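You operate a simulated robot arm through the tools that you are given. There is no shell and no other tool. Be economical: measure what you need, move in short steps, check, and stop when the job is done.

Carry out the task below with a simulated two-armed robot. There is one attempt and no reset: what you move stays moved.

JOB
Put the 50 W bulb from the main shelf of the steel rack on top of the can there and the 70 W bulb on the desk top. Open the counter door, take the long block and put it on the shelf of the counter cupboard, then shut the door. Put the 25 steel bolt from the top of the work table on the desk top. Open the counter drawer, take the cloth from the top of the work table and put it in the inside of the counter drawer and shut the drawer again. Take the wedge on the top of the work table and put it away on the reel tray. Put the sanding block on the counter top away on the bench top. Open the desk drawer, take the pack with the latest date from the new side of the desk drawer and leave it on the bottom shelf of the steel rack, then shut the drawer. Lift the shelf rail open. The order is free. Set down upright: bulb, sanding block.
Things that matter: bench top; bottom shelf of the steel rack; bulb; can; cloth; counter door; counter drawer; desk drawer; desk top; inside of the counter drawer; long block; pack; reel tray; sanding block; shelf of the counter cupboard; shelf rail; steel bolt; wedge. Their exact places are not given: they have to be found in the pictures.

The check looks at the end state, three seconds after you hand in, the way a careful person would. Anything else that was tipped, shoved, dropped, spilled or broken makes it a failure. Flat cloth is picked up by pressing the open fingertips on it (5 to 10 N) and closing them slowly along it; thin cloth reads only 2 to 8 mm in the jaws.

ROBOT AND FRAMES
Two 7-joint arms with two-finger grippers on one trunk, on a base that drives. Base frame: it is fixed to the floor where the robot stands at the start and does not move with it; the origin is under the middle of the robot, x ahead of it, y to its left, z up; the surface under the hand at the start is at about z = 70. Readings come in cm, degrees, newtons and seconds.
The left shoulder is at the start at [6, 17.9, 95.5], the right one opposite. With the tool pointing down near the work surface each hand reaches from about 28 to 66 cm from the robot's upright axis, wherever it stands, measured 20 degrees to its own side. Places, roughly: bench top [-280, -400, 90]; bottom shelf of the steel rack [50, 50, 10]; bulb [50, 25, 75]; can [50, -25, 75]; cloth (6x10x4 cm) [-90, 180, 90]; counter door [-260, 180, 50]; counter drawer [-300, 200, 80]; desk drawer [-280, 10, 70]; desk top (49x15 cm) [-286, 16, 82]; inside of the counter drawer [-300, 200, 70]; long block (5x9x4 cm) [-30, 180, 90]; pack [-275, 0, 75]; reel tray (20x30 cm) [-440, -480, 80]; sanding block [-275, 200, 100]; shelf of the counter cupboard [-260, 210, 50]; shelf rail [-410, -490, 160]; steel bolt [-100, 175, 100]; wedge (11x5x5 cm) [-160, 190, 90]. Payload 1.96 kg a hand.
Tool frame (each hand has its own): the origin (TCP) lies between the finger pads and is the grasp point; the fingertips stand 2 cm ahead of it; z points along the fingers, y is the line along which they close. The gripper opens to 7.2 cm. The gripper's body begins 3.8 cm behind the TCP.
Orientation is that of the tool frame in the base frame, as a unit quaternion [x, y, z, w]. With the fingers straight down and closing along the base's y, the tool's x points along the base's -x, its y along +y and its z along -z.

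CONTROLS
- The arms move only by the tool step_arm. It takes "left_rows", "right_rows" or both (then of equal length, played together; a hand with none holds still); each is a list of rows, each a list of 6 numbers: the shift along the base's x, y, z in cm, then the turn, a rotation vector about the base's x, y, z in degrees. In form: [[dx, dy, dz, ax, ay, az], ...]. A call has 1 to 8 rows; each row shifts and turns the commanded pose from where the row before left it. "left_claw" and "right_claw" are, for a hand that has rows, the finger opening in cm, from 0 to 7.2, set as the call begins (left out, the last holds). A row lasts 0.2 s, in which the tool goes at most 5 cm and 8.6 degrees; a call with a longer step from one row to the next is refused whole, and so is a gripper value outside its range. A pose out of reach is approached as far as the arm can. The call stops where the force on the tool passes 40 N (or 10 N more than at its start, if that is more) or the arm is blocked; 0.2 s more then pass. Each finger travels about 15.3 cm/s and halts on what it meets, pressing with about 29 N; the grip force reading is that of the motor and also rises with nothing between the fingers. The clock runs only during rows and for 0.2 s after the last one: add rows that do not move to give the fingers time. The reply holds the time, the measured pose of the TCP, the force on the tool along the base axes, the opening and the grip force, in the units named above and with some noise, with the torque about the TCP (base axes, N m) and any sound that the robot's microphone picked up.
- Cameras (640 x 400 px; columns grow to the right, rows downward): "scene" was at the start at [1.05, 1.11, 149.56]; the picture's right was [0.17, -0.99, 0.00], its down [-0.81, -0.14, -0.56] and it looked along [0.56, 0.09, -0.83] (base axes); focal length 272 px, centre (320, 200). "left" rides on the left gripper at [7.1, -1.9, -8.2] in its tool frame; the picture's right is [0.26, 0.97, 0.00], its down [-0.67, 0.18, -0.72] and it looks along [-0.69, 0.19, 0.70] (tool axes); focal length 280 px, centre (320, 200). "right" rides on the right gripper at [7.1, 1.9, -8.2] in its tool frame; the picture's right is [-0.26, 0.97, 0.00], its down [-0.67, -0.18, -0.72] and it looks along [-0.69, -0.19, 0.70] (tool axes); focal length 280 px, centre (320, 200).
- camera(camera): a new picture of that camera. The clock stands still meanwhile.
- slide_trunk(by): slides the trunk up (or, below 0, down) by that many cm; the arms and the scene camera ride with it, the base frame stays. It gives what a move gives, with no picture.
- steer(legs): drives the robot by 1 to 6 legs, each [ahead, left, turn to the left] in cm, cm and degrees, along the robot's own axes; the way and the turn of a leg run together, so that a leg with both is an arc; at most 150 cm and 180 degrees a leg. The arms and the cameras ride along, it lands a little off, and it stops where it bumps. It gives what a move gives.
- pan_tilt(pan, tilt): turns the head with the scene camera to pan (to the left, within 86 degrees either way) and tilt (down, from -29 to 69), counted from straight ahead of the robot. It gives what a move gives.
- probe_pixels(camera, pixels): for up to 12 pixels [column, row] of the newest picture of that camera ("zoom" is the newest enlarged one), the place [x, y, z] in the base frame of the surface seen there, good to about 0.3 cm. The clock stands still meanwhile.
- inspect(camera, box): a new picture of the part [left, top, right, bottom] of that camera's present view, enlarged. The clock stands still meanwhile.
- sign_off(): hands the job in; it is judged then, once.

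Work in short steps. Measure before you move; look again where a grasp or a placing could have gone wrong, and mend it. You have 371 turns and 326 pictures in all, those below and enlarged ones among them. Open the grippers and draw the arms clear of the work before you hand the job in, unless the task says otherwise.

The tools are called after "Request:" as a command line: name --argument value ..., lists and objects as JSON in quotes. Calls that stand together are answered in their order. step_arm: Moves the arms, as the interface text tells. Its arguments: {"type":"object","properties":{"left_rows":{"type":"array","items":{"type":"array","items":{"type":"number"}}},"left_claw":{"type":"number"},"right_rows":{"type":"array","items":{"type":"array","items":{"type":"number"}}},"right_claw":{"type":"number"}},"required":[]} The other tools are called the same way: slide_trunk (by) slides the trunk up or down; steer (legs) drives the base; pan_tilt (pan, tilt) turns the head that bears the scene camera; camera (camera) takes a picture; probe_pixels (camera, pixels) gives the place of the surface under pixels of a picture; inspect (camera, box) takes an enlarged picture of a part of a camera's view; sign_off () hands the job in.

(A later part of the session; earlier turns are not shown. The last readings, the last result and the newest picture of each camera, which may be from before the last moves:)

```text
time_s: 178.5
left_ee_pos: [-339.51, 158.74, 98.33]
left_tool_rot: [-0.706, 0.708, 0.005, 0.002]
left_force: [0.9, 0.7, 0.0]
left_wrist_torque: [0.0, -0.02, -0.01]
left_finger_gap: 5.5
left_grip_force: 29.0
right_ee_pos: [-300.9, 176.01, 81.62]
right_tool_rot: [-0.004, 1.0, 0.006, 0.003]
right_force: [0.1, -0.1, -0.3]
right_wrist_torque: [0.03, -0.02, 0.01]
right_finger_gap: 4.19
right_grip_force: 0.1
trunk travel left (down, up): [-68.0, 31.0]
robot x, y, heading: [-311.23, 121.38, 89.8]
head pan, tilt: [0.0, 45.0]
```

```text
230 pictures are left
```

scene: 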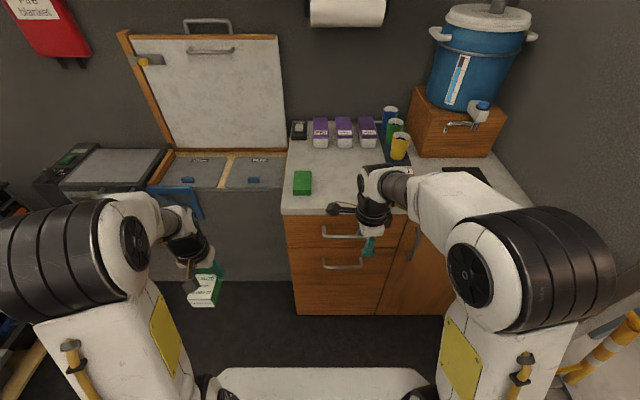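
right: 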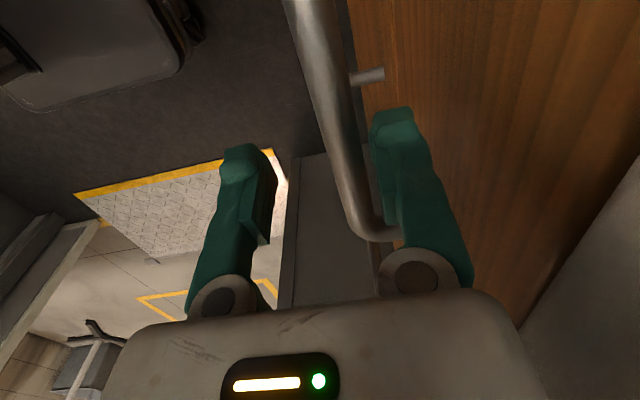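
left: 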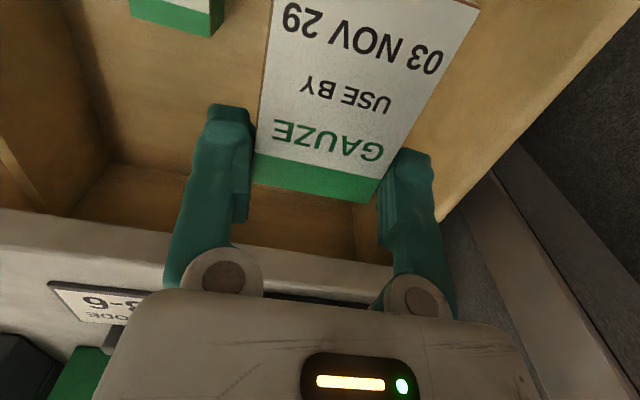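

Bar sits between the fingers. Close and pull.

Request:
step_arm --right_rows '[[0, 0, 0, 0, 0, 0], [0, 0, 0, 0, 0, 0], [0, 0, 0, 0, 0, 0]]' --right_claw 0.5

Request:
step_arm --right_rows '[[0, -1.5, 0, 0, 0, 0], [0, -2, 0, 0, 0, 0], [0, -2.5, 0, 0, 0, 0], [0, -2.5, 0, 0, 0, 0], [0, -2.5, 0, 0, 0, 0], [0, -2.5, 0, 0, 0, 0]]'

Request:
step_arm --right_rows '[[0, -2.5, 0, 0, 0, 0], [0, -2, 0, 0, 0, 0], [0, -2, 0, 0, 0, 0], [0, 0, 0, 0, 0, 0]]'

Request:
camera --camera "scene"

```text
time_s: 179.3
left_ee_pos: [-339.54, 158.85, 98.42]
left_tool_rot: [-0.706, 0.708, 0.003, 0.003]
left_force: [-0.4, -1.1, -0.4]
left_wrist_torque: [-0.03, -0.01, 0.0]
left_finger_gap: 5.48
left_grip_force: 29.1
right_ee_pos: [-300.83, 175.96, 81.45]
right_tool_rot: [-0.005, 1.0, 0.005, 0.001]
right_force: [-1.6, -1.7, -13.6]
right_wrist_torque: [-0.01, 0.04, -0.41]
right_finger_gap: 1.23
right_grip_force: 39.3
trunk travel left (down, up): [-68.0, 31.0]
robot x, y, heading: [-311.86, 121.46, 90.0]
head pan, tilt: [0.0, 45.0]
```

```text
time_s: 180.7
left_ee_pos: [-339.33, 158.9, 98.43]
left_tool_rot: [-0.706, 0.708, 0.003, 0.003]
left_force: [-0.3, -0.9, -1.1]
left_wrist_torque: [0.06, 0.03, 0.02]
left_finger_gap: 5.46
left_grip_force: 29.1
right_ee_pos: [-300.87, 162.61, 81.54]
right_tool_rot: [-0.004, 1.0, 0.004, 0.002]
right_force: [2.2, -2.6, -35.1]
right_wrist_torque: [0.01, -0.11, -0.43]
right_finger_gap: 1.27
right_grip_force: 39.4
trunk travel left (down, up): [-68.0, 31.0]
robot x, y, heading: [-311.48, 121.58, 89.9]
head pan, tilt: [0.0, 45.0]
```

```text
time_s: 181.2
left_ee_pos: [-339.46, 158.82, 98.5]
left_tool_rot: [-0.706, 0.708, 0.004, 0.002]
left_force: [0.2, -1.3, 0.1]
left_wrist_torque: [0.0, -0.02, -0.01]
left_finger_gap: 5.47
left_grip_force: 28.9
right_ee_pos: [-300.81, 158.95, 81.53]
right_tool_rot: [-0.004, 1.0, 0.002, 0.002]
right_force: [-1.6, -1.9, -32.2]
right_wrist_torque: [-0.01, 0.12, -0.42]
right_finger_gap: 1.28
right_grip_force: 39.4
trunk travel left (down, up): [-68.0, 31.0]
robot x, y, heading: [-311.39, 121.6, 89.5]
head pan, tilt: [0.0, 45.0]
stopped in row 2 (right hand): the force on the tool passed its limit at 48 N (the readings are from after the stop); the commanded pose is now the measured one
```

```text
229 pictures are left
```

scene: 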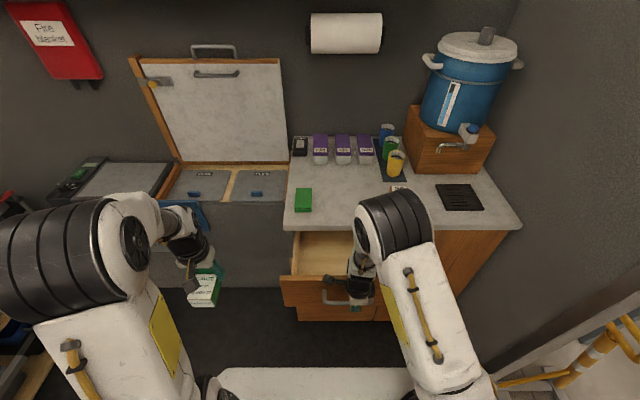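

Opened 17 cm; vertical load has built up. Release and re-grip to relax, then pull 7 cm more.

Request:
step_arm --right_rows '[[0, 0, 0, 0, 0, 0], [0, 0, 0.3, 0, 0, 0]]' --right_claw 4.2

Request:
step_arm --right_rows '[[0, 0.6, 0, 0, 0, 0], [0, 0, 0, 0, 0, 0], [0, 0, 0, 0, 0, 0]]' --right_claw 0.5

Request:
step_arm --right_rows '[[0, -1.5, 0, 0, 0, 0], [0, -2, 0, 0, 0, 0], [0, -2, 0, 0, 0, 0], [0, -1.5, 0, 0, 0, 0], [0, 0, 0, 0, 0, 0]]'

Request:
step_arm --right_rows '[[0, 0, 0, 0, 0, 0], [0, 0, 0, 0, 0, 0]]' --right_claw 4.2

```text
time_s: 181.8
left_ee_pos: [-339.53, 158.81, 98.45]
left_tool_rot: [-0.706, 0.708, 0.004, 0.003]
left_force: [-0.3, 1.3, -1.4]
left_wrist_torque: [0.0, 0.02, 0.01]
left_finger_gap: 5.47
left_grip_force: 28.7
right_ee_pos: [-300.91, 159.19, 81.95]
right_tool_rot: [-0.004, 1.0, 0.005, 0.002]
right_force: [-0.8, -0.3, -0.6]
right_wrist_torque: [0.0, 0.02, 0.0]
right_finger_gap: 4.22
right_grip_force: 0.0
trunk travel left (down, up): [-68.0, 31.0]
robot x, y, heading: [-311.16, 121.79, 89.6]
head pan, tilt: [0.0, 45.0]
```

```text
time_s: 182.6
left_ee_pos: [-339.5, 158.89, 98.51]
left_tool_rot: [-0.706, 0.708, 0.005, 0.003]
left_force: [-0.1, 0.1, -0.1]
left_wrist_torque: [0.04, 0.01, 0.02]
left_finger_gap: 5.48
left_grip_force: 28.5
right_ee_pos: [-300.85, 159.7, 81.97]
right_tool_rot: [-0.004, 1.0, 0.005, 0.002]
right_force: [0.7, 0.6, -4.5]
right_wrist_torque: [0.03, -0.08, -0.42]
right_finger_gap: 1.29
right_grip_force: 39.9
trunk travel left (down, up): [-68.0, 31.0]
robot x, y, heading: [-311.17, 121.66, 89.9]
head pan, tilt: [0.0, 45.0]
```

```text
time_s: 183.8
left_ee_pos: [-339.47, 158.89, 98.52]
left_tool_rot: [-0.705, 0.709, 0.004, 0.002]
left_force: [0.6, 0.4, -1.1]
left_wrist_torque: [0.02, 0.0, -0.02]
left_finger_gap: 5.48
left_grip_force: 28.5
right_ee_pos: [-300.9, 152.48, 82.0]
right_tool_rot: [-0.005, 1.0, 0.004, 0.002]
right_force: [4.5, -0.8, -21.0]
right_wrist_torque: [-0.08, -0.33, -0.35]
right_finger_gap: 1.29
right_grip_force: 39.5
trunk travel left (down, up): [-68.0, 31.0]
robot x, y, heading: [-311.35, 121.54, 90.0]
head pan, tilt: [0.0, 45.0]
```

```text
time_s: 184.4
left_ee_pos: [-339.6, 158.59, 98.5]
left_tool_rot: [-0.706, 0.708, 0.004, 0.003]
left_force: [-0.3, 0.4, -1.9]
left_wrist_torque: [0.02, -0.02, -0.02]
left_finger_gap: 5.46
left_grip_force: 28.7
right_ee_pos: [-300.96, 152.64, 82.04]
right_tool_rot: [-0.005, 1.0, 0.005, 0.002]
right_force: [0.3, -0.3, -0.1]
right_wrist_torque: [0.05, 0.01, 0.0]
right_finger_gap: 4.19
right_grip_force: 0.0
trunk travel left (down, up): [-68.0, 31.0]
robot x, y, heading: [-311.39, 121.42, 89.7]
head pan, tilt: [0.0, 45.0]
```

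Open ~24 cm. Lift the hand and look.

Request:
step_arm --right_rows '[[0, 0, 4, 0, 0, 0], [0, 0, 4, 0, 0, 0], [4, 0, 4, 0, 0, 8.2], [4, 0, 0, 0, 0, 8.2], [4, 0, 0, 0, 0, 8.2], [4, 0, 0, 0, 0, 8.2], [4, 0, 0, 0, 0, 8.2]]'

Request:
camera --camera "scene"

Request:
inspect --camera "scene" --box '[270, 170, 510, 330]'

```text
refused: row 3 steps farther than a row can; nothing moved
```

```text
228 pictures are left
```

scene: 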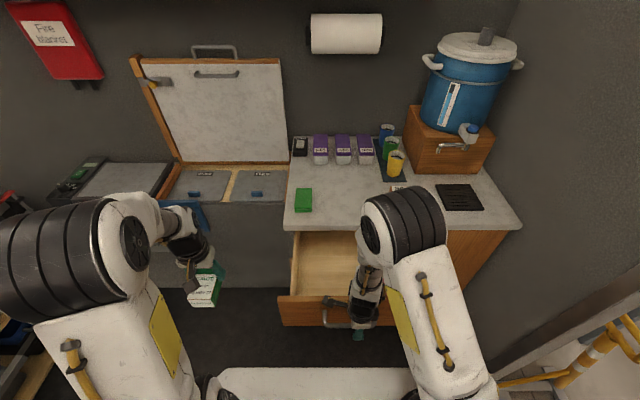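

```text
2.50 times, centred on (390, 250) of scene
```

zoom: 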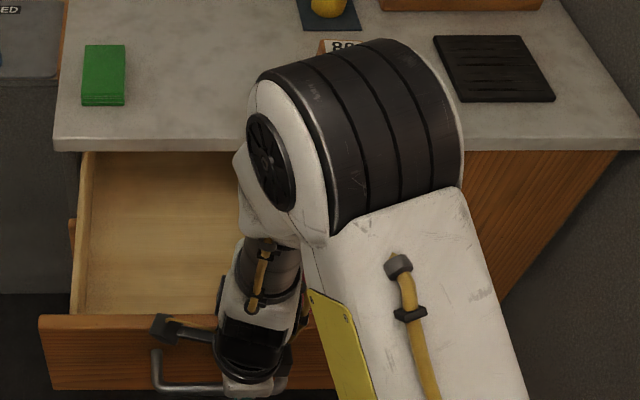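

Retry the lift with legal rows.

Request:
step_arm --right_rows '[[0, 0, 4, 0, 0, 0], [0, 0, 4, 0, 0, 0], [3, 0, 3, 0, 0, 8.2], [4, 0, 0, 0, 0, 8.2], [4, 0, 0, 0, 0, 8.2], [4, 0, 0, 0, 0, 8.2], [4, 0, 0, 0, 0, 8.2]]'

Request:
inspect --camera "scene" --box '[270, 170, 510, 330]'

Request:
probe_pixels --camera "zoom" --pixels '[[90, 160], [80, 300], [150, 180], [150, 290], [240, 290], [150, 325], [200, 390], [300, 180], [300, 290], [330, 320]]'

```text
time_s: 186.0
left_ee_pos: [-339.54, 158.84, 98.45]
left_tool_rot: [-0.706, 0.708, 0.005, 0.003]
left_force: [0.6, -0.1, -1.1]
left_wrist_torque: [-0.01, -0.02, 0.01]
left_finger_gap: 5.47
left_grip_force: 28.8
right_ee_pos: [-281.81, 152.61, 93.24]
right_tool_rot: [-0.355, 0.935, 0.006, -0.001]
right_force: [-1.3, 0.1, -0.1]
right_wrist_torque: [-0.02, 0.02, -0.02]
right_finger_gap: 4.19
right_grip_force: 0.1
trunk travel left (down, up): [-68.0, 31.0]
robot x, y, heading: [-311.45, 121.28, 89.6]
head pan, tilt: [0.0, 45.0]
```

```text
2.50 times, centred on (390, 250) of scene
```

zoom: 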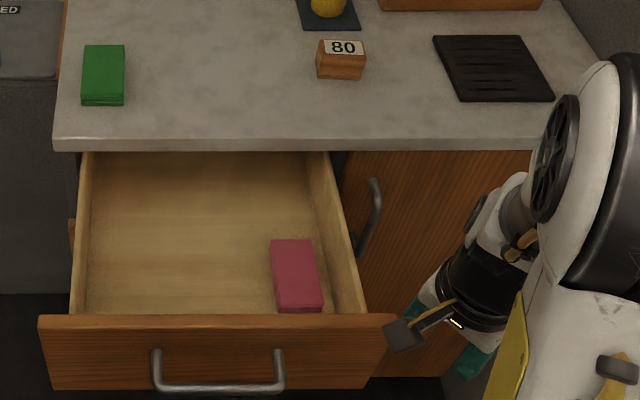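

```text
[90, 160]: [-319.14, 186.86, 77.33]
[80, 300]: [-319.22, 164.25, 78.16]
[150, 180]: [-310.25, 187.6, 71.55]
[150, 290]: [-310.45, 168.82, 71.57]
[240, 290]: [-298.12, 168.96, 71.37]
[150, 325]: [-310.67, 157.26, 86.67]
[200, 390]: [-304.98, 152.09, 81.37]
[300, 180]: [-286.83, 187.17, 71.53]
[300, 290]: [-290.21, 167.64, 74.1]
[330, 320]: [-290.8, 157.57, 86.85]
```

Drawer open with 34×~26 cm space (a pink cloth inside right; keep off). Next the door: turn right hand to neutral and go over the vertical handle at (−279.2, 176.7), closing along x.

Request:
step_arm --right_rows '[[0.4, 3.5, 0, 0, 0, 8.2], [0.4, 3.5, 0, 0, 0, 8.2], [0.4, 3.5, 0, 0, 0, 8.2], [0.4, 3.5, 0, 0, 0, 8.2], [0.4, 3.5, 0, 0, 0, 8.2], [0.4, 3.5, 0, 0, 0, 7], [0.2, 2.8, 0, 0, 0, 0], [0, 0, 0, 0, 0, 0]]'

Request:
camera --camera "right"

Request:
inspect --camera "scene" --box '[330, 150, 530, 300]'

```text
time_s: 187.8
left_ee_pos: [-339.57, 158.69, 98.48]
left_tool_rot: [-0.706, 0.708, 0.005, 0.003]
left_force: [-0.2, 0.1, -0.7]
left_wrist_torque: [-0.02, 0.0, 0.01]
left_finger_gap: 5.46
left_grip_force: 28.6
right_ee_pos: [-279.23, 176.42, 93.06]
right_tool_rot: [-0.705, 0.71, 0.005, -0.003]
right_force: [0.0, -0.2, 0.6]
right_wrist_torque: [0.02, -0.01, 0.0]
right_finger_gap: 4.19
right_grip_force: 0.0
trunk travel left (down, up): [-68.0, 31.0]
robot x, y, heading: [-311.26, 121.23, 89.7]
head pan, tilt: [0.0, 45.0]
```

```text
225 pictures are left
```

right: 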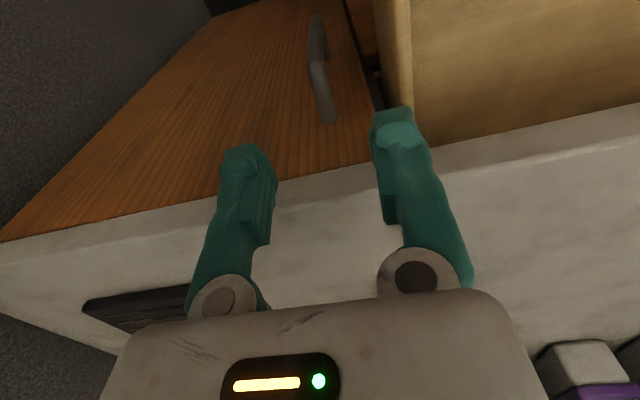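

```text
2.67 times, centred on (430, 225) of scene
```

zoom: 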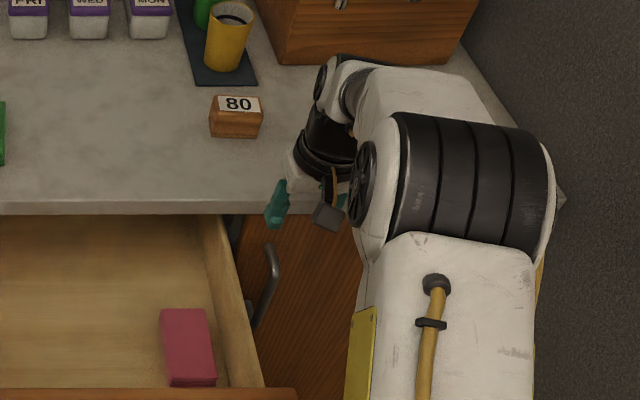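

Probe handle and drawer side positions.

Request:
probe_pixels --camera "right" --pixels '[[318, 50], [328, 115], [322, 85], [400, 60], [385, 80], [375, 90], [200, 120], [40, 210]]'

```text
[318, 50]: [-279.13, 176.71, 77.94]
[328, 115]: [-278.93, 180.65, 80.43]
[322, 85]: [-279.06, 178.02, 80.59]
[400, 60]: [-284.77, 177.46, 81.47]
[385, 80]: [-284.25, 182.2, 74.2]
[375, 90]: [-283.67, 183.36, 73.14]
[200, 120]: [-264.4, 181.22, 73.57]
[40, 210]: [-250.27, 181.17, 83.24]
```

Handle bar at (−279.1, 177.1), top z 80.6. Descend with opening 3.2 to z 78.8 and grip.

Request:
step_arm --right_rows '[[0.1, 0.4, 0, 0, 0, 0], [0, 0, -5, 0, 0, 0], [0, 0, -4, 0, 0, 0], [0, 0, -3, 0, 0, 0], [0, 0, -2.2, 0, 0, 0], [0, 0, 0, 0, 0, 0]]' --right_claw 3.2

Request:
camera --camera "right"

```text
time_s: 188.7
left_ee_pos: [-339.59, 158.61, 98.48]
left_tool_rot: [-0.706, 0.709, 0.003, 0.004]
left_force: [0.6, 0.3, -1.0]
left_wrist_torque: [0.01, -0.02, 0.03]
left_finger_gap: 5.47
left_grip_force: 28.9
right_ee_pos: [-279.25, 176.65, 84.36]
right_tool_rot: [-0.704, 0.71, 0.007, 0.001]
right_force: [-0.8, -1.2, 1.8]
right_wrist_torque: [0.09, -0.03, -0.01]
right_finger_gap: 3.22
right_grip_force: 0.1
right hand out of reach, approached as far as the arm can: row 1
trunk travel left (down, up): [-68.0, 31.0]
robot x, y, heading: [-311.16, 121.24, 90.0]
head pan, tilt: [0.0, 45.0]
stopped in row 4 (right hand): the force on the tool passed its limit at 80 N (the readings are from after the stop); the commanded pose is now the measured one
```

```text
223 pictures are left
```

right: 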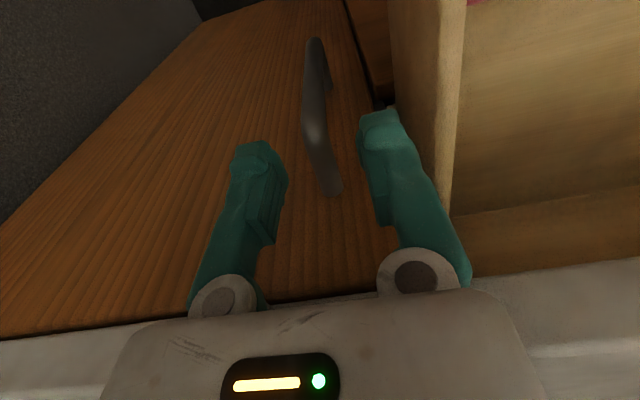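

The wrist ring hit the counter edge. Lift, back off, tilt the hand 32° (fingers forward-down) to keep the wrist clear, then approach.

Request:
step_arm --right_rows '[[0, -1, 3, 0, 0, 0], [0, -3, 1, 8, 0, 0], [0, -2, 0, 8, 0, 0], [0, 0, 0, 8, 0, 0], [0, 0, 0, 8, 0, 0], [0, 0, 0, 0, 0, 0]]'

Request:
camera --camera "right"

```text
time_s: 190.1
left_ee_pos: [-339.62, 158.75, 98.43]
left_tool_rot: [-0.705, 0.709, 0.004, 0.005]
left_force: [-0.2, -0.3, -0.4]
left_wrist_torque: [0.0, -0.02, -0.04]
left_finger_gap: 5.47
left_grip_force: 28.8
right_ee_pos: [-279.33, 170.78, 88.27]
right_tool_rot: [-0.676, 0.681, 0.203, 0.195]
right_force: [0.4, 0.4, -0.1]
right_wrist_torque: [0.0, -0.02, 0.04]
right_finger_gap: 3.19
right_grip_force: 0.1
trunk travel left (down, up): [-68.0, 31.0]
robot x, y, heading: [-311.33, 121.52, 89.7]
head pan, tilt: [0.0, 45.0]
```

```text
222 pictures are left
```

right: 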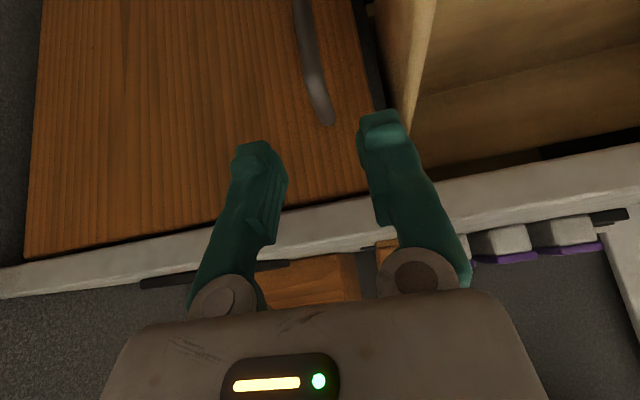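

Lower to z 78.8 in front of the handle (x −278.7), then forward onto it.

Request:
step_arm --right_rows '[[0.6, 0, -3, 0, 0, 0], [0, 0, -3.5, 0, 0, 0], [0, 0, -3, 0, 0, 0], [0, 3, 0, 0, 0, 0], [0, 3, 0, 0, 0, 0], [0, 0, 0, 0, 0, 0]]'

Request:
camera --camera "right"

```text
time_s: 191.5
left_ee_pos: [-339.55, 158.66, 98.52]
left_tool_rot: [-0.706, 0.709, 0.004, 0.003]
left_force: [0.1, 0.8, -0.6]
left_wrist_torque: [0.0, -0.01, -0.01]
left_finger_gap: 5.46
left_grip_force: 28.3
right_ee_pos: [-278.69, 176.91, 78.67]
right_tool_rot: [-0.677, 0.681, 0.202, 0.195]
right_force: [-0.5, -0.1, 0.4]
right_wrist_torque: [-0.01, -0.01, 0.02]
right_finger_gap: 3.18
right_grip_force: 0.0
trunk travel left (down, up): [-68.0, 31.0]
robot x, y, heading: [-311.35, 121.31, 90.0]
head pan, tilt: [0.0, 45.0]
```

```text
221 pictures are left
```

right: 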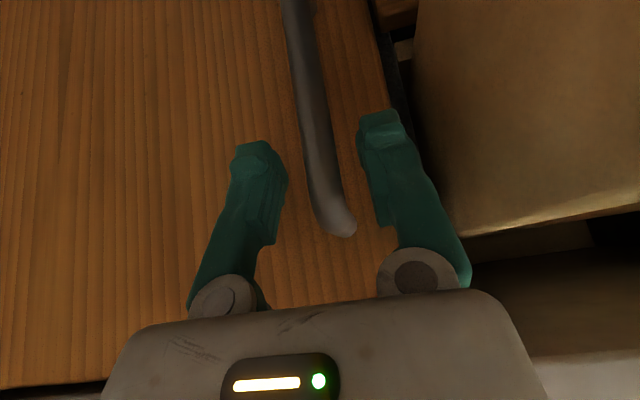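

Handle is between the fingers. Close, then pull a first part of the arc.

Request:
step_arm --right_rows '[[0, 0, 0, 0, 0, 0], [0, 0, 0, 0, 0, 0], [0, 0, 0, 0, 0, 0]]' --right_claw 0.5

Request:
step_arm --right_rows '[[0.1, -1.2, 0, 0, 0, 2.4], [0.2, -1.2, 0, 0, 0, 2.4], [0.3, -1.2, 0, 0, 0, 2.4], [0.4, -1.2, 0, 0, 0, 2.4]]'

Request:
camera --camera "right"

```text
time_s: 192.3
left_ee_pos: [-339.55, 158.85, 98.44]
left_tool_rot: [-0.706, 0.708, 0.004, 0.003]
left_force: [-0.4, 0.9, -0.5]
left_wrist_torque: [-0.02, 0.02, 0.03]
left_finger_gap: 5.48
left_grip_force: 29.4
right_ee_pos: [-278.77, 176.83, 78.74]
right_tool_rot: [-0.677, 0.68, 0.203, 0.194]
right_force: [-4.9, -0.8, -1.9]
right_wrist_torque: [0.03, 0.01, 0.01]
right_finger_gap: 1.3
right_grip_force: 39.6
trunk travel left (down, up): [-68.0, 31.0]
robot x, y, heading: [-311.47, 121.18, 90.0]
head pan, tilt: [0.0, 45.0]
```

```text
time_s: 193.3
left_ee_pos: [-339.5, 158.77, 98.55]
left_tool_rot: [-0.705, 0.709, 0.005, 0.003]
left_force: [-0.1, -0.3, -0.3]
left_wrist_torque: [0.03, 0.05, -0.02]
left_finger_gap: 5.48
left_grip_force: 28.7
right_ee_pos: [-277.57, 171.93, 78.63]
right_tool_rot: [0.732, -0.621, -0.219, -0.176]
right_force: [-1.3, -1.4, -4.5]
right_wrist_torque: [-0.27, -0.02, -0.13]
right_finger_gap: 1.28
right_grip_force: 39.9
trunk travel left (down, up): [-68.0, 31.0]
robot x, y, heading: [-311.57, 121.64, 89.9]
head pan, tilt: [0.0, 45.0]
```

```text
220 pictures are left
```

right: 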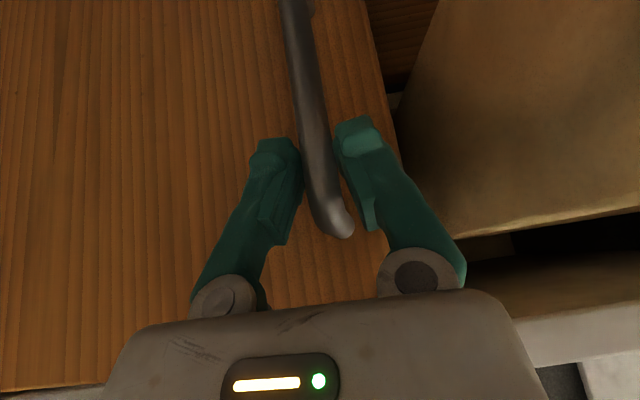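

The door follows. Continue the arc to ~40°.

Request:
step_arm --right_rows '[[0.5, -1.1, 0, 0, 0, 2.5], [0.5, -1.1, 0, 0, 0, 2.5], [0.5, -1.1, 0, 0, 0, 2.5], [0.5, -1.1, 0, 0, 0, 2.5], [0.7, -1.0, 0, 0, 0, 2.5], [0.7, -1.0, 0, 0, 0, 2.5], [0.7, -1.0, 0, 0, 0, 2.5], [0.7, -1.0, 0, 0, 0, 2.5]]'

Request:
step_arm --right_rows '[[0.85, -0.9, 0, 0, 0, 2.5], [0.85, -0.9, 0, 0, 0, 2.5], [0.85, -0.9, 0, 0, 0, 2.5], [0.85, -0.9, 0, 0, 0, 2.5]]'

Request:
camera --camera "scene"

```text
time_s: 195.1
left_ee_pos: [-339.71, 158.73, 98.44]
left_tool_rot: [-0.705, 0.709, 0.003, 0.004]
left_force: [-0.5, -0.2, -0.7]
left_wrist_torque: [-0.01, 0.0, 0.03]
left_finger_gap: 5.48
left_grip_force: 28.9
right_ee_pos: [-273.21, 163.34, 78.8]
right_tool_rot: [0.829, -0.484, -0.246, -0.135]
right_force: [-28.6, -19.9, -17.3]
right_wrist_torque: [-0.69, -0.07, 0.04]
right_finger_gap: 1.31
right_grip_force: 39.7
trunk travel left (down, up): [-68.0, 31.0]
robot x, y, heading: [-311.69, 121.53, 89.8]
head pan, tilt: [0.0, 45.0]
```

```text
time_s: 195.7
left_ee_pos: [-339.53, 158.71, 98.58]
left_tool_rot: [-0.705, 0.709, 0.004, 0.004]
left_force: [0.2, 0.1, -0.4]
left_wrist_torque: [0.01, 0.0, 0.05]
left_finger_gap: 5.46
left_grip_force: 29.2
right_ee_pos: [-271.96, 161.66, 78.73]
right_tool_rot: [0.845, -0.455, -0.252, -0.122]
right_force: [-7.0, -6.6, 8.9]
right_wrist_torque: [-0.06, 0.18, -0.06]
right_finger_gap: 1.3
right_grip_force: 39.7
trunk travel left (down, up): [-68.0, 31.0]
robot x, y, heading: [-311.44, 121.45, 89.8]
head pan, tilt: [0.0, 45.0]
stopped in row 2 (right hand): the force on the tool passed its limit at 50 N (the readings are from after the stop); the commanded pose is now the measured one
```

```text
219 pictures are left
```

scene: 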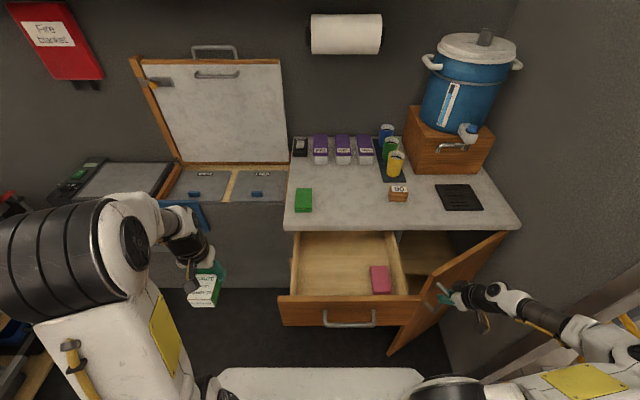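

Door is ~36° open. Release, rise clear of the handle.

Request:
step_arm --right_rows '[[0, 0, 0, 0, 0, 0], [0, 0, 0, 0, 0, 0]]' --right_claw 3.6

Request:
step_arm --right_rows '[[0, 0, 3, 0, 0, 0], [0, 0, 4, 0, 0, 0], [0, 0, 4, 0, 0, 0], [0, 0, 4, 0, 0, 0]]'

Request:
camera --camera "scene"

```text
time_s: 196.2
left_ee_pos: [-339.57, 158.75, 98.46]
left_tool_rot: [-0.705, 0.709, 0.005, 0.003]
left_force: [0.2, -0.1, -1.0]
left_wrist_torque: [-0.01, -0.03, 0.0]
left_finger_gap: 5.45
left_grip_force: 29.0
right_ee_pos: [-271.75, 161.89, 78.53]
right_tool_rot: [0.845, -0.455, -0.251, -0.123]
right_force: [-0.1, 1.0, 0.3]
right_wrist_torque: [0.01, -0.03, 0.04]
right_finger_gap: 3.59
right_grip_force: 0.0
trunk travel left (down, up): [-68.0, 31.0]
robot x, y, heading: [-311.6, 121.94, 89.8]
head pan, tilt: [0.0, 45.0]
```

```text
time_s: 197.2
left_ee_pos: [-339.62, 158.68, 98.52]
left_tool_rot: [-0.706, 0.709, 0.004, 0.003]
left_force: [0.1, -0.4, -0.2]
left_wrist_torque: [0.02, 0.01, 0.02]
left_finger_gap: 5.47
left_grip_force: 29.1
right_ee_pos: [-272.06, 161.9, 93.77]
right_tool_rot: [0.846, -0.455, -0.252, -0.122]
right_force: [-0.2, 0.0, -0.3]
right_wrist_torque: [0.02, -0.02, -0.02]
right_finger_gap: 3.62
right_grip_force: 0.1
trunk travel left (down, up): [-68.0, 31.0]
robot x, y, heading: [-311.38, 121.43, 89.7]
head pan, tilt: [0.0, 45.0]
```

```text
218 pictures are left
```

scene: 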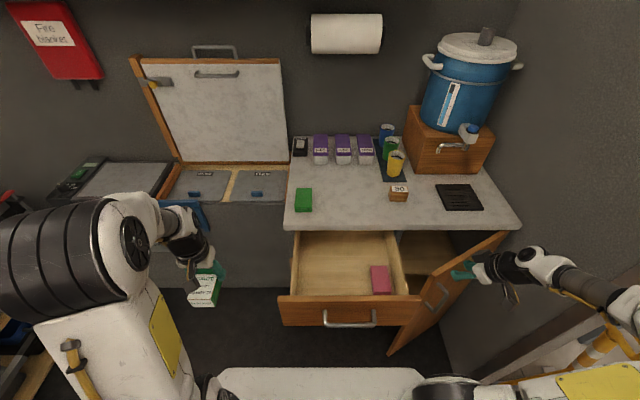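

Return the hand to tool-down neutral above the gap behind the door's inner side.

Request:
step_arm --right_rows '[[0, 0, 1, 0, 0, -8.2], [0, 0, 1, 0, 0, -8.2], [0, 0, 1, 0, 0, -8.2], [0, 0, 0, 0, 0, -8.2], [-0.7, 2, 0, -8, 0, 0], [-0.7, 2, 0, -8, 0, 0], [-0.7, 2, 0, -8, 0, 0], [-0.7, 3, 0, -8, 0, 0]]' --right_claw 0

Request:
camera --camera "right"

Request:
camera --camera "scene"

```text
time_s: 199.1
left_ee_pos: [-339.56, 159.12, 98.42]
left_tool_rot: [-0.705, 0.709, 0.003, 0.002]
left_force: [0.6, 0.1, -0.6]
left_wrist_torque: [0.0, -0.02, 0.01]
left_finger_gap: 5.46
left_grip_force: 29.0
right_ee_pos: [-274.65, 171.14, 96.38]
right_tool_rot: [0.707, -0.707, -0.011, 0.008]
right_force: [-0.5, 0.5, 0.0]
right_wrist_torque: [-0.03, 0.0, -0.03]
right_finger_gap: 0.0
right_grip_force: 28.3
trunk travel left (down, up): [-68.0, 31.0]
robot x, y, heading: [-311.31, 121.34, 89.3]
head pan, tilt: [0.0, 45.0]
```

```text
217 pictures are left
```

right: 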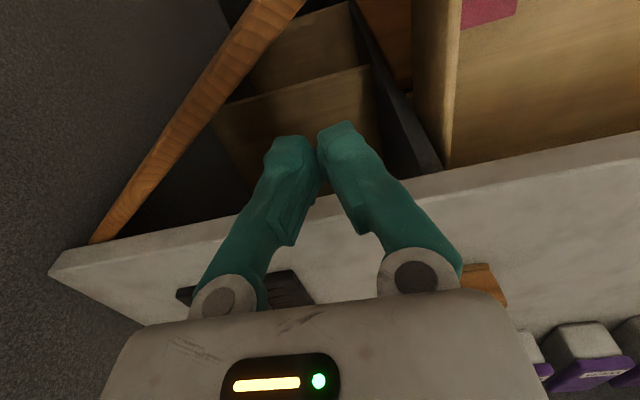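

```text
216 pictures are left
```

scene: 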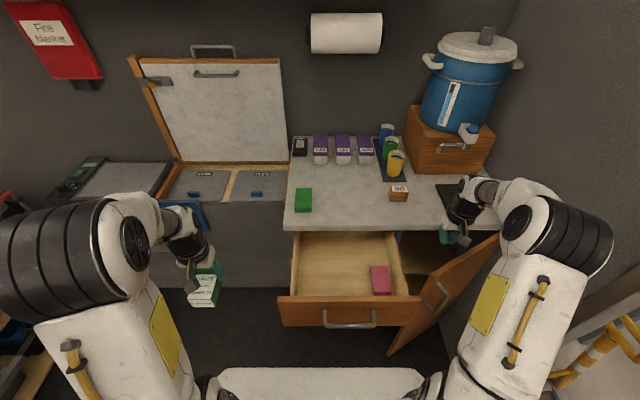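

Request:
probe_pixels --camera "right" --pixels '[[200, 110], [265, 20], [110, 225], [400, 120], [320, 210], [300, 80], [240, 60]]'

```text
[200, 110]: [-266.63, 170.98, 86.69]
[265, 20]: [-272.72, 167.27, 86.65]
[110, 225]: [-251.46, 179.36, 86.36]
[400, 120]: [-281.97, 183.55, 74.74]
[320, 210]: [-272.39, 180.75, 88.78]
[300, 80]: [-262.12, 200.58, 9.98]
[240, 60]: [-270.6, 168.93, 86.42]
```

Door top z 86.7, 30° open. Lower to z 83 (fingers below door top), then sweep it open along the arc.

Request:
step_arm --right_rows '[[0, 0.3, -5, 0, 0, 0], [0, 0, -5, 0, 0, 0], [0, 0, -3.4, 0, 0, 0], [0, 0, 0, 0, 0, 0]]'

Request:
step_arm --right_rows '[[1.5, -3.4, 0, 0, 0, 0], [1.4, -1.9, 0, 0, 0, 0], [1.4, -1.8, 0, 0, 0, 0], [1.4, -1.7, 0, 0, 0, 0], [1.8, -1.4, 0, 0, 0, 0], [1.8, -1.3, 0, 0, 0, 0], [1.8, -1.3, 0, 0, 0, 0]]'

Request:
camera --camera "scene"

```text
time_s: 200.1
left_ee_pos: [-339.52, 158.67, 98.46]
left_tool_rot: [-0.706, 0.709, 0.005, 0.003]
left_force: [0.5, 0.3, -1.0]
left_wrist_torque: [0.03, -0.01, 0.0]
left_finger_gap: 5.48
left_grip_force: 29.2
right_ee_pos: [-274.6, 171.2, 83.01]
right_tool_rot: [0.708, -0.706, -0.013, 0.006]
right_force: [0.3, -0.5, 0.7]
right_wrist_torque: [0.01, 0.0, -0.02]
right_finger_gap: 0.0
right_grip_force: 28.7
trunk travel left (down, up): [-68.0, 31.0]
robot x, y, heading: [-311.32, 121.4, 90.0]
head pan, tilt: [0.0, 45.0]
```

```text
time_s: 201.7
left_ee_pos: [-339.53, 158.84, 98.48]
left_tool_rot: [-0.705, 0.71, 0.004, 0.003]
left_force: [-0.1, 1.1, -1.0]
left_wrist_torque: [0.04, 0.0, 0.02]
left_finger_gap: 5.45
left_grip_force: 28.4
right_ee_pos: [-263.32, 158.51, 83.18]
right_tool_rot: [0.707, -0.707, -0.013, 0.005]
right_force: [-0.1, -0.5, -0.2]
right_wrist_torque: [-0.01, -0.02, -0.01]
right_finger_gap: 0.01
right_grip_force: 29.1
trunk travel left (down, up): [-68.0, 31.0]
robot x, y, heading: [-311.29, 121.2, 89.8]
head pan, tilt: [0.0, 45.0]
```

```text
215 pictures are left
```

scene: 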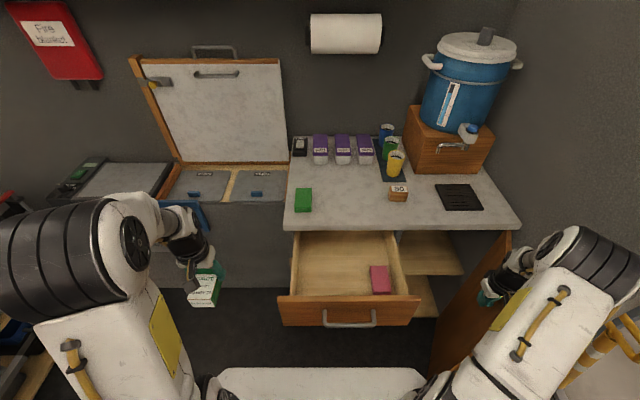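

Door about 60–65° open. Keep sweeping to past 90°.

Request:
step_arm --right_rows '[[2, -1, 0, 0, 0, 0], [2, -0.9, 0, 0, 0, 0], [2, -0.7, 0, 0, 0, 0], [2, -0.3, 0, 0, 0, 0], [2, 0, 0, 0, 0, 0], [2, 0, 0, 0, 0, 0]]'

Request:
camera --camera "scene"

```text
time_s: 203.0
left_ee_pos: [-339.58, 158.66, 98.42]
left_tool_rot: [-0.705, 0.709, 0.003, 0.003]
left_force: [0.7, 0.0, -0.4]
left_wrist_torque: [0.03, 0.05, 0.02]
left_finger_gap: 5.46
left_grip_force: 28.8
right_ee_pos: [-252.9, 155.49, 83.11]
right_tool_rot: [0.708, -0.706, -0.017, 0.014]
right_force: [-19.3, -6.6, 14.8]
right_wrist_torque: [0.14, -1.17, -0.42]
right_finger_gap: 0.02
right_grip_force: 29.5
trunk travel left (down, up): [-68.0, 31.0]
robot x, y, heading: [-311.65, 121.49, 89.9]
head pan, tilt: [0.0, 45.0]
stopped in row 6 (right hand): the force on the tool passed its limit at 45 N (the readings are from after the stop); the commanded pose is now the measured one
```

```text
214 pictures are left
```

scene: 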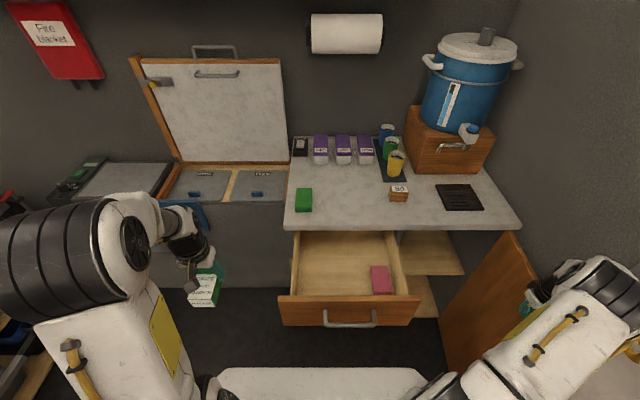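

Door is at its limit (~90°). Withdraw the hand and measure the cupboard shelf.

Request:
step_arm --right_rows '[[-2, 0, 0, 0, 0, 0], [-1, 0, 4, 0, 0, 0], [-1, 0, 4, 0, 0, 0], [-3, 0, 3, 0, 0, 0], [-4.5, 0, 0, 0, 0, 0], [-4.5, 0, 0, 0, 0, 0], [-4.5, -1, 0, 0, 0, 0], [-4.5, -1, 0, 0, 0, 0]]'

Request:
inspect --camera "scene" --box '[380, 200, 560, 350]'

Request:
probe_pixels --camera "zoom" --pixels '[[100, 130], [200, 150], [150, 170], [250, 170], [80, 170], [120, 250], [420, 150], [300, 300], [90, 110]]'

```text
time_s: 204.8
left_ee_pos: [-339.6, 158.69, 98.41]
left_tool_rot: [-0.706, 0.708, 0.003, 0.004]
left_force: [0.9, -0.2, -0.6]
left_wrist_torque: [0.01, 0.0, -0.02]
left_finger_gap: 5.48
left_grip_force: 28.7
right_ee_pos: [-277.76, 153.46, 94.04]
right_tool_rot: [-0.707, 0.707, 0.015, -0.012]
right_force: [-0.4, 0.2, 0.6]
right_wrist_torque: [0.03, -0.03, 0.0]
right_finger_gap: 0.0
right_grip_force: 29.0
trunk travel left (down, up): [-68.0, 31.0]
robot x, y, heading: [-311.57, 121.52, 89.6]
head pan, tilt: [0.0, 45.0]
```

```text
2.67 times, centred on (470, 275) of scene
```

zoom: 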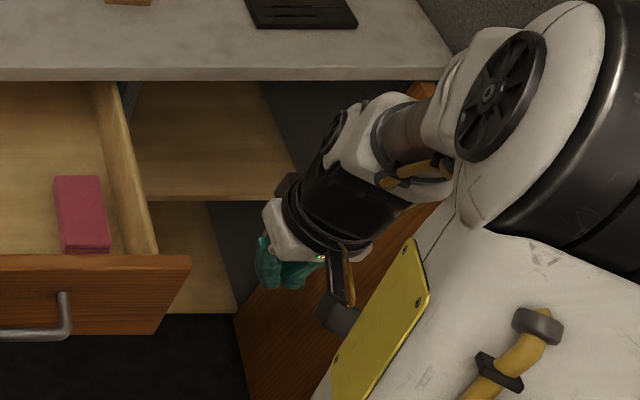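

```text
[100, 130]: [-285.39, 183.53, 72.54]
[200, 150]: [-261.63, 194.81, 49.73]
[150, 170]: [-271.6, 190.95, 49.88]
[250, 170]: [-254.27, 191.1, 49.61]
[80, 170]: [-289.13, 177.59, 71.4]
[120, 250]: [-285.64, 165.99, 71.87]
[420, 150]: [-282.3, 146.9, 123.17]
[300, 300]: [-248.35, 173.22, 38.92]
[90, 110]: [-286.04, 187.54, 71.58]
```

Shelf at z≈49.7, x −281…−252. Now deliver the pack: back off, turn to heading 0, and drive out through the doorway.

Request:
steer --legs '[[-22, 0, 0], [0, 0, -90]]'

Request:
pan_tilt --pan 0 --tilt 30

Request:
camera --camera "scene"

```text
time_s: 210.3
left_ee_pos: [-274.38, 127.8, 98.44]
left_tool_rot: [-0.001, 1.0, 0.0, 0.005]
left_force: [0.2, 0.5, -0.9]
left_wrist_torque: [-0.01, -0.03, -0.03]
left_finger_gap: 5.48
left_grip_force: 28.7
right_ee_pos: [-279.14, 66.0, 93.99]
right_tool_rot: [-0.004, 1.0, 0.02, 0.002]
right_force: [-1.3, 0.0, 0.0]
right_wrist_torque: [-0.03, 0.01, -0.01]
right_finger_gap: 0.0
right_grip_force: 28.6
trunk travel left (down, up): [-68.0, 31.0]
robot x, y, heading: [-311.3, 99.05, 0.0]
head pan, tilt: [0.0, 45.0]
```

```text
time_s: 211.1
left_ee_pos: [-274.36, 127.96, 98.56]
left_tool_rot: [0.0, 1.0, 0.0, 0.006]
left_force: [0.8, -0.3, -0.7]
left_wrist_torque: [0.0, -0.01, 0.0]
left_finger_gap: 5.47
left_grip_force: 28.7
right_ee_pos: [-279.15, 66.05, 94.04]
right_tool_rot: [-0.004, 1.0, 0.02, 0.001]
right_force: [0.0, -1.2, 0.0]
right_wrist_torque: [0.0, 0.02, -0.02]
right_finger_gap: 0.0
right_grip_force: 29.2
trunk travel left (down, up): [-68.0, 31.0]
robot x, y, heading: [-311.3, 99.61, -0.0]
head pan, tilt: [0.0, 30.0]
```

```text
212 pictures are left
```

scene: 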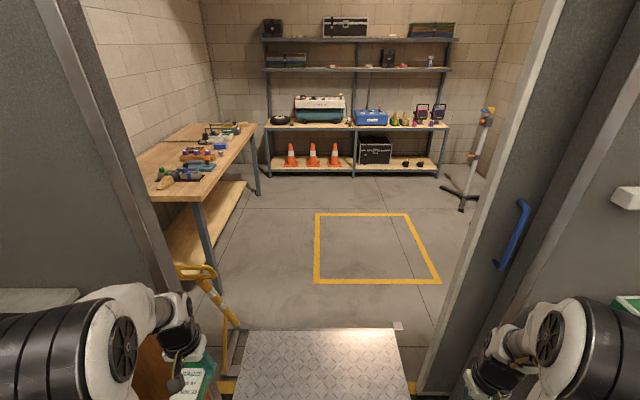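

Check the yellow pole clearance.

Request:
probe_pixels --camera "scene" --pixels '[[185, 268], [213, 268], [235, 322], [200, 285], [425, 200], [390, 160], [330, 160], [295, 160], [345, 168], [405, 168]]'

```text
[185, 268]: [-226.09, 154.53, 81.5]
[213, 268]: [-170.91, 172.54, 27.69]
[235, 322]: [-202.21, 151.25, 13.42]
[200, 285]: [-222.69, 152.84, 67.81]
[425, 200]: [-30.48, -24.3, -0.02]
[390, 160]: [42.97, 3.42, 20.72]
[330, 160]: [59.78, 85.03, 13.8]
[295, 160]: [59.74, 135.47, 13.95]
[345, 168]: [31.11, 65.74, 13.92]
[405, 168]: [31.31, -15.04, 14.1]
```

Clear. Drive out and toward the rack.

Request:
steer --legs '[[145, 0, 0], [100, -60, 0]]'

Request:
camera --camera "scene"

```text
time_s: 223.8
left_ee_pos: [-27.93, 68.84, 98.47]
left_tool_rot: [0.009, 1.0, 0.0, 0.006]
left_force: [0.4, -0.3, -0.1]
left_wrist_torque: [0.0, -0.01, 0.0]
left_finger_gap: 5.48
left_grip_force: 28.9
right_ee_pos: [-33.85, 7.0, 94.03]
right_tool_rot: [0.005, 1.0, 0.02, 0.002]
right_force: [-0.8, 0.3, 0.2]
right_wrist_torque: [0.0, -0.03, 0.01]
right_finger_gap: 0.0
right_grip_force: 29.3
trunk travel left (down, up): [-68.0, 31.0]
robot x, y, heading: [-65.61, 41.22, -1.0]
head pan, tilt: [0.0, 30.0]
```

```text
211 pictures are left
```

scene: 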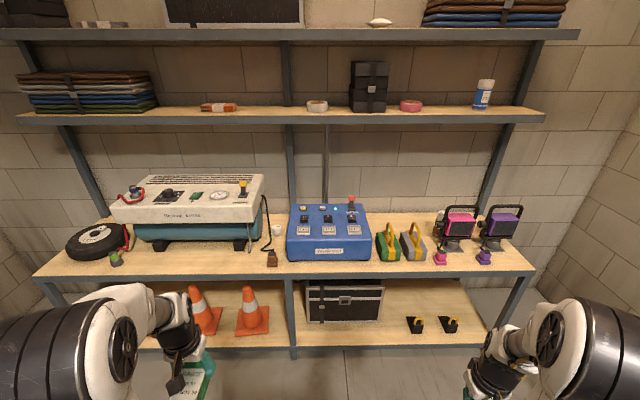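

Probe the bottom shelf's free spots.

Request:
probe_pixels --camera "scene" --pixels '[[395, 325], [395, 300], [345, 330], [383, 318], [306, 320], [280, 320], [408, 332], [424, 330], [475, 330], [300, 342], [345, 270], [400, 342]]'

```text
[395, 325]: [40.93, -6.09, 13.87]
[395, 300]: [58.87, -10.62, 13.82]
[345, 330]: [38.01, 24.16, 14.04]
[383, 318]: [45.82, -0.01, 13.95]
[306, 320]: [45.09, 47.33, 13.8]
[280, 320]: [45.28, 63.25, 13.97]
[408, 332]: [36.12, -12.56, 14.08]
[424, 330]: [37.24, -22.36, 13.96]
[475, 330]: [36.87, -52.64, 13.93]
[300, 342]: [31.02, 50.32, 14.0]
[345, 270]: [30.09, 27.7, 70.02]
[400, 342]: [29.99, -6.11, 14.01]
```

In front of the case (x 31–46, y≈24) is free. Extend both hands forward a bit, then lower the trunk 56 cm.

Request:
step_arm --left_rows '[[4, -2, 0, 0, 0, 0], [4, -2, 0, 0, 0, 0], [4, -2, 0, 0, 0, 0]]' --right_rows '[[4, 0, 0, 0, 0, 0], [4, 0, 0, 0, 0, 0], [2, 0, 0, 0, 0, 0]]'

Request:
slide_trunk --by -56

Request:
camera --camera "scene"

```text
time_s: 224.6
left_ee_pos: [-15.79, 62.67, 98.35]
left_tool_rot: [0.009, 1.0, 0.001, 0.004]
left_force: [0.5, -0.9, -0.2]
left_wrist_torque: [0.02, 0.01, -0.02]
left_finger_gap: 5.5
left_grip_force: 29.4
right_ee_pos: [-23.71, 6.95, 93.97]
right_tool_rot: [0.005, 1.0, 0.02, 0.001]
right_force: [-0.1, -0.5, 0.0]
right_wrist_torque: [0.0, 0.01, -0.03]
right_finger_gap: 0.0
right_grip_force: 28.8
trunk travel left (down, up): [-68.0, 31.0]
robot x, y, heading: [-65.27, 40.95, -1.2]
head pan, tilt: [0.0, 30.0]
```

```text
refused: -56 is not a number from -40 to 40
```

```text
210 pictures are left
```

scene: 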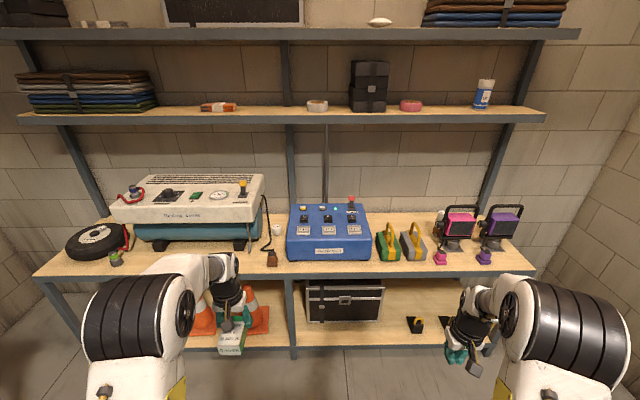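

Lower in two slides (67 cm total).

Request:
slide_trunk --by -40

Request:
slide_trunk --by -26

Request:
pan_tilt --pan 10 --tilt 40

Request:
camera --camera "scene"

```text
time_s: 228.5
left_ee_pos: [-15.93, 62.72, 58.35]
left_tool_rot: [0.009, 1.0, 0.001, 0.005]
left_force: [0.3, -0.3, -0.1]
left_wrist_torque: [-0.02, -0.05, 0.01]
left_finger_gap: 5.45
left_grip_force: 28.5
right_ee_pos: [-23.83, 6.9, 53.96]
right_tool_rot: [0.005, 1.0, 0.021, 0.002]
right_force: [-0.4, -0.6, 0.0]
right_wrist_torque: [-0.02, -0.02, 0.0]
right_finger_gap: 0.0
right_grip_force: 29.9
trunk travel left (down, up): [-28.0, 71.0]
robot x, y, heading: [-65.61, 40.75, -1.0]
head pan, tilt: [0.0, 30.0]
```

```text
time_s: 231.1
left_ee_pos: [-15.99, 62.81, 32.43]
left_tool_rot: [0.009, 1.0, 0.001, 0.005]
left_force: [-0.2, -0.8, -0.6]
left_wrist_torque: [0.0, -0.04, 0.0]
left_finger_gap: 5.48
left_grip_force: 28.9
right_ee_pos: [-23.97, 6.9, 27.98]
right_tool_rot: [0.006, 1.0, 0.02, 0.003]
right_force: [1.2, -0.5, 0.0]
right_wrist_torque: [0.03, -0.01, 0.02]
right_finger_gap: 0.0
right_grip_force: 28.8
trunk travel left (down, up): [-2.0, 97.0]
robot x, y, heading: [-65.76, 41.18, -1.0]
head pan, tilt: [0.0, 30.0]
```

```text
time_s: 231.9
left_ee_pos: [-15.92, 62.86, 32.51]
left_tool_rot: [0.008, 1.0, 0.001, 0.005]
left_force: [0.3, 0.5, -1.3]
left_wrist_torque: [0.03, 0.03, 0.01]
left_finger_gap: 5.43
left_grip_force: 29.4
right_ee_pos: [-23.87, 7.03, 28.04]
right_tool_rot: [0.004, 1.0, 0.021, 0.001]
right_force: [0.2, 0.1, 0.5]
right_wrist_torque: [-0.01, -0.03, 0.02]
right_finger_gap: 0.02
right_grip_force: 29.4
trunk travel left (down, up): [-2.0, 97.0]
robot x, y, heading: [-65.42, 41.31, -0.9]
head pan, tilt: [10.0, 40.0]
```

```text
209 pictures are left
```

scene: 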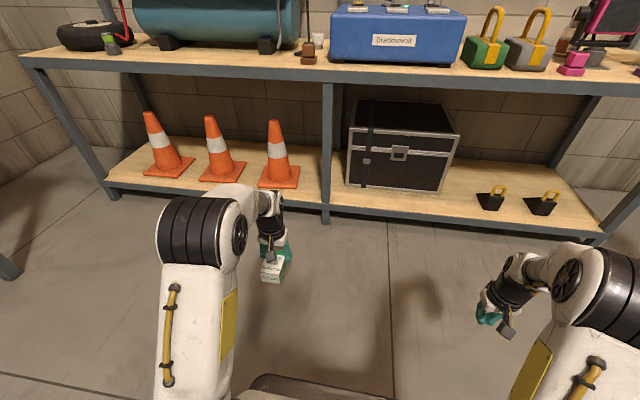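

Request:
probe_pixels --camera "scene" --pixels '[[395, 186], [395, 195], [395, 204], [360, 184], [440, 192], [460, 190], [340, 190], [380, 70]]'

```text
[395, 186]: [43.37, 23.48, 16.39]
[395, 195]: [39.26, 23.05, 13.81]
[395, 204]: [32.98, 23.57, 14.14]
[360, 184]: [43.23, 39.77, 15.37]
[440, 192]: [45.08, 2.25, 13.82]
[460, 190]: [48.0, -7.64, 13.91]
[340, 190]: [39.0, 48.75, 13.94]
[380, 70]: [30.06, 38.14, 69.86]
```

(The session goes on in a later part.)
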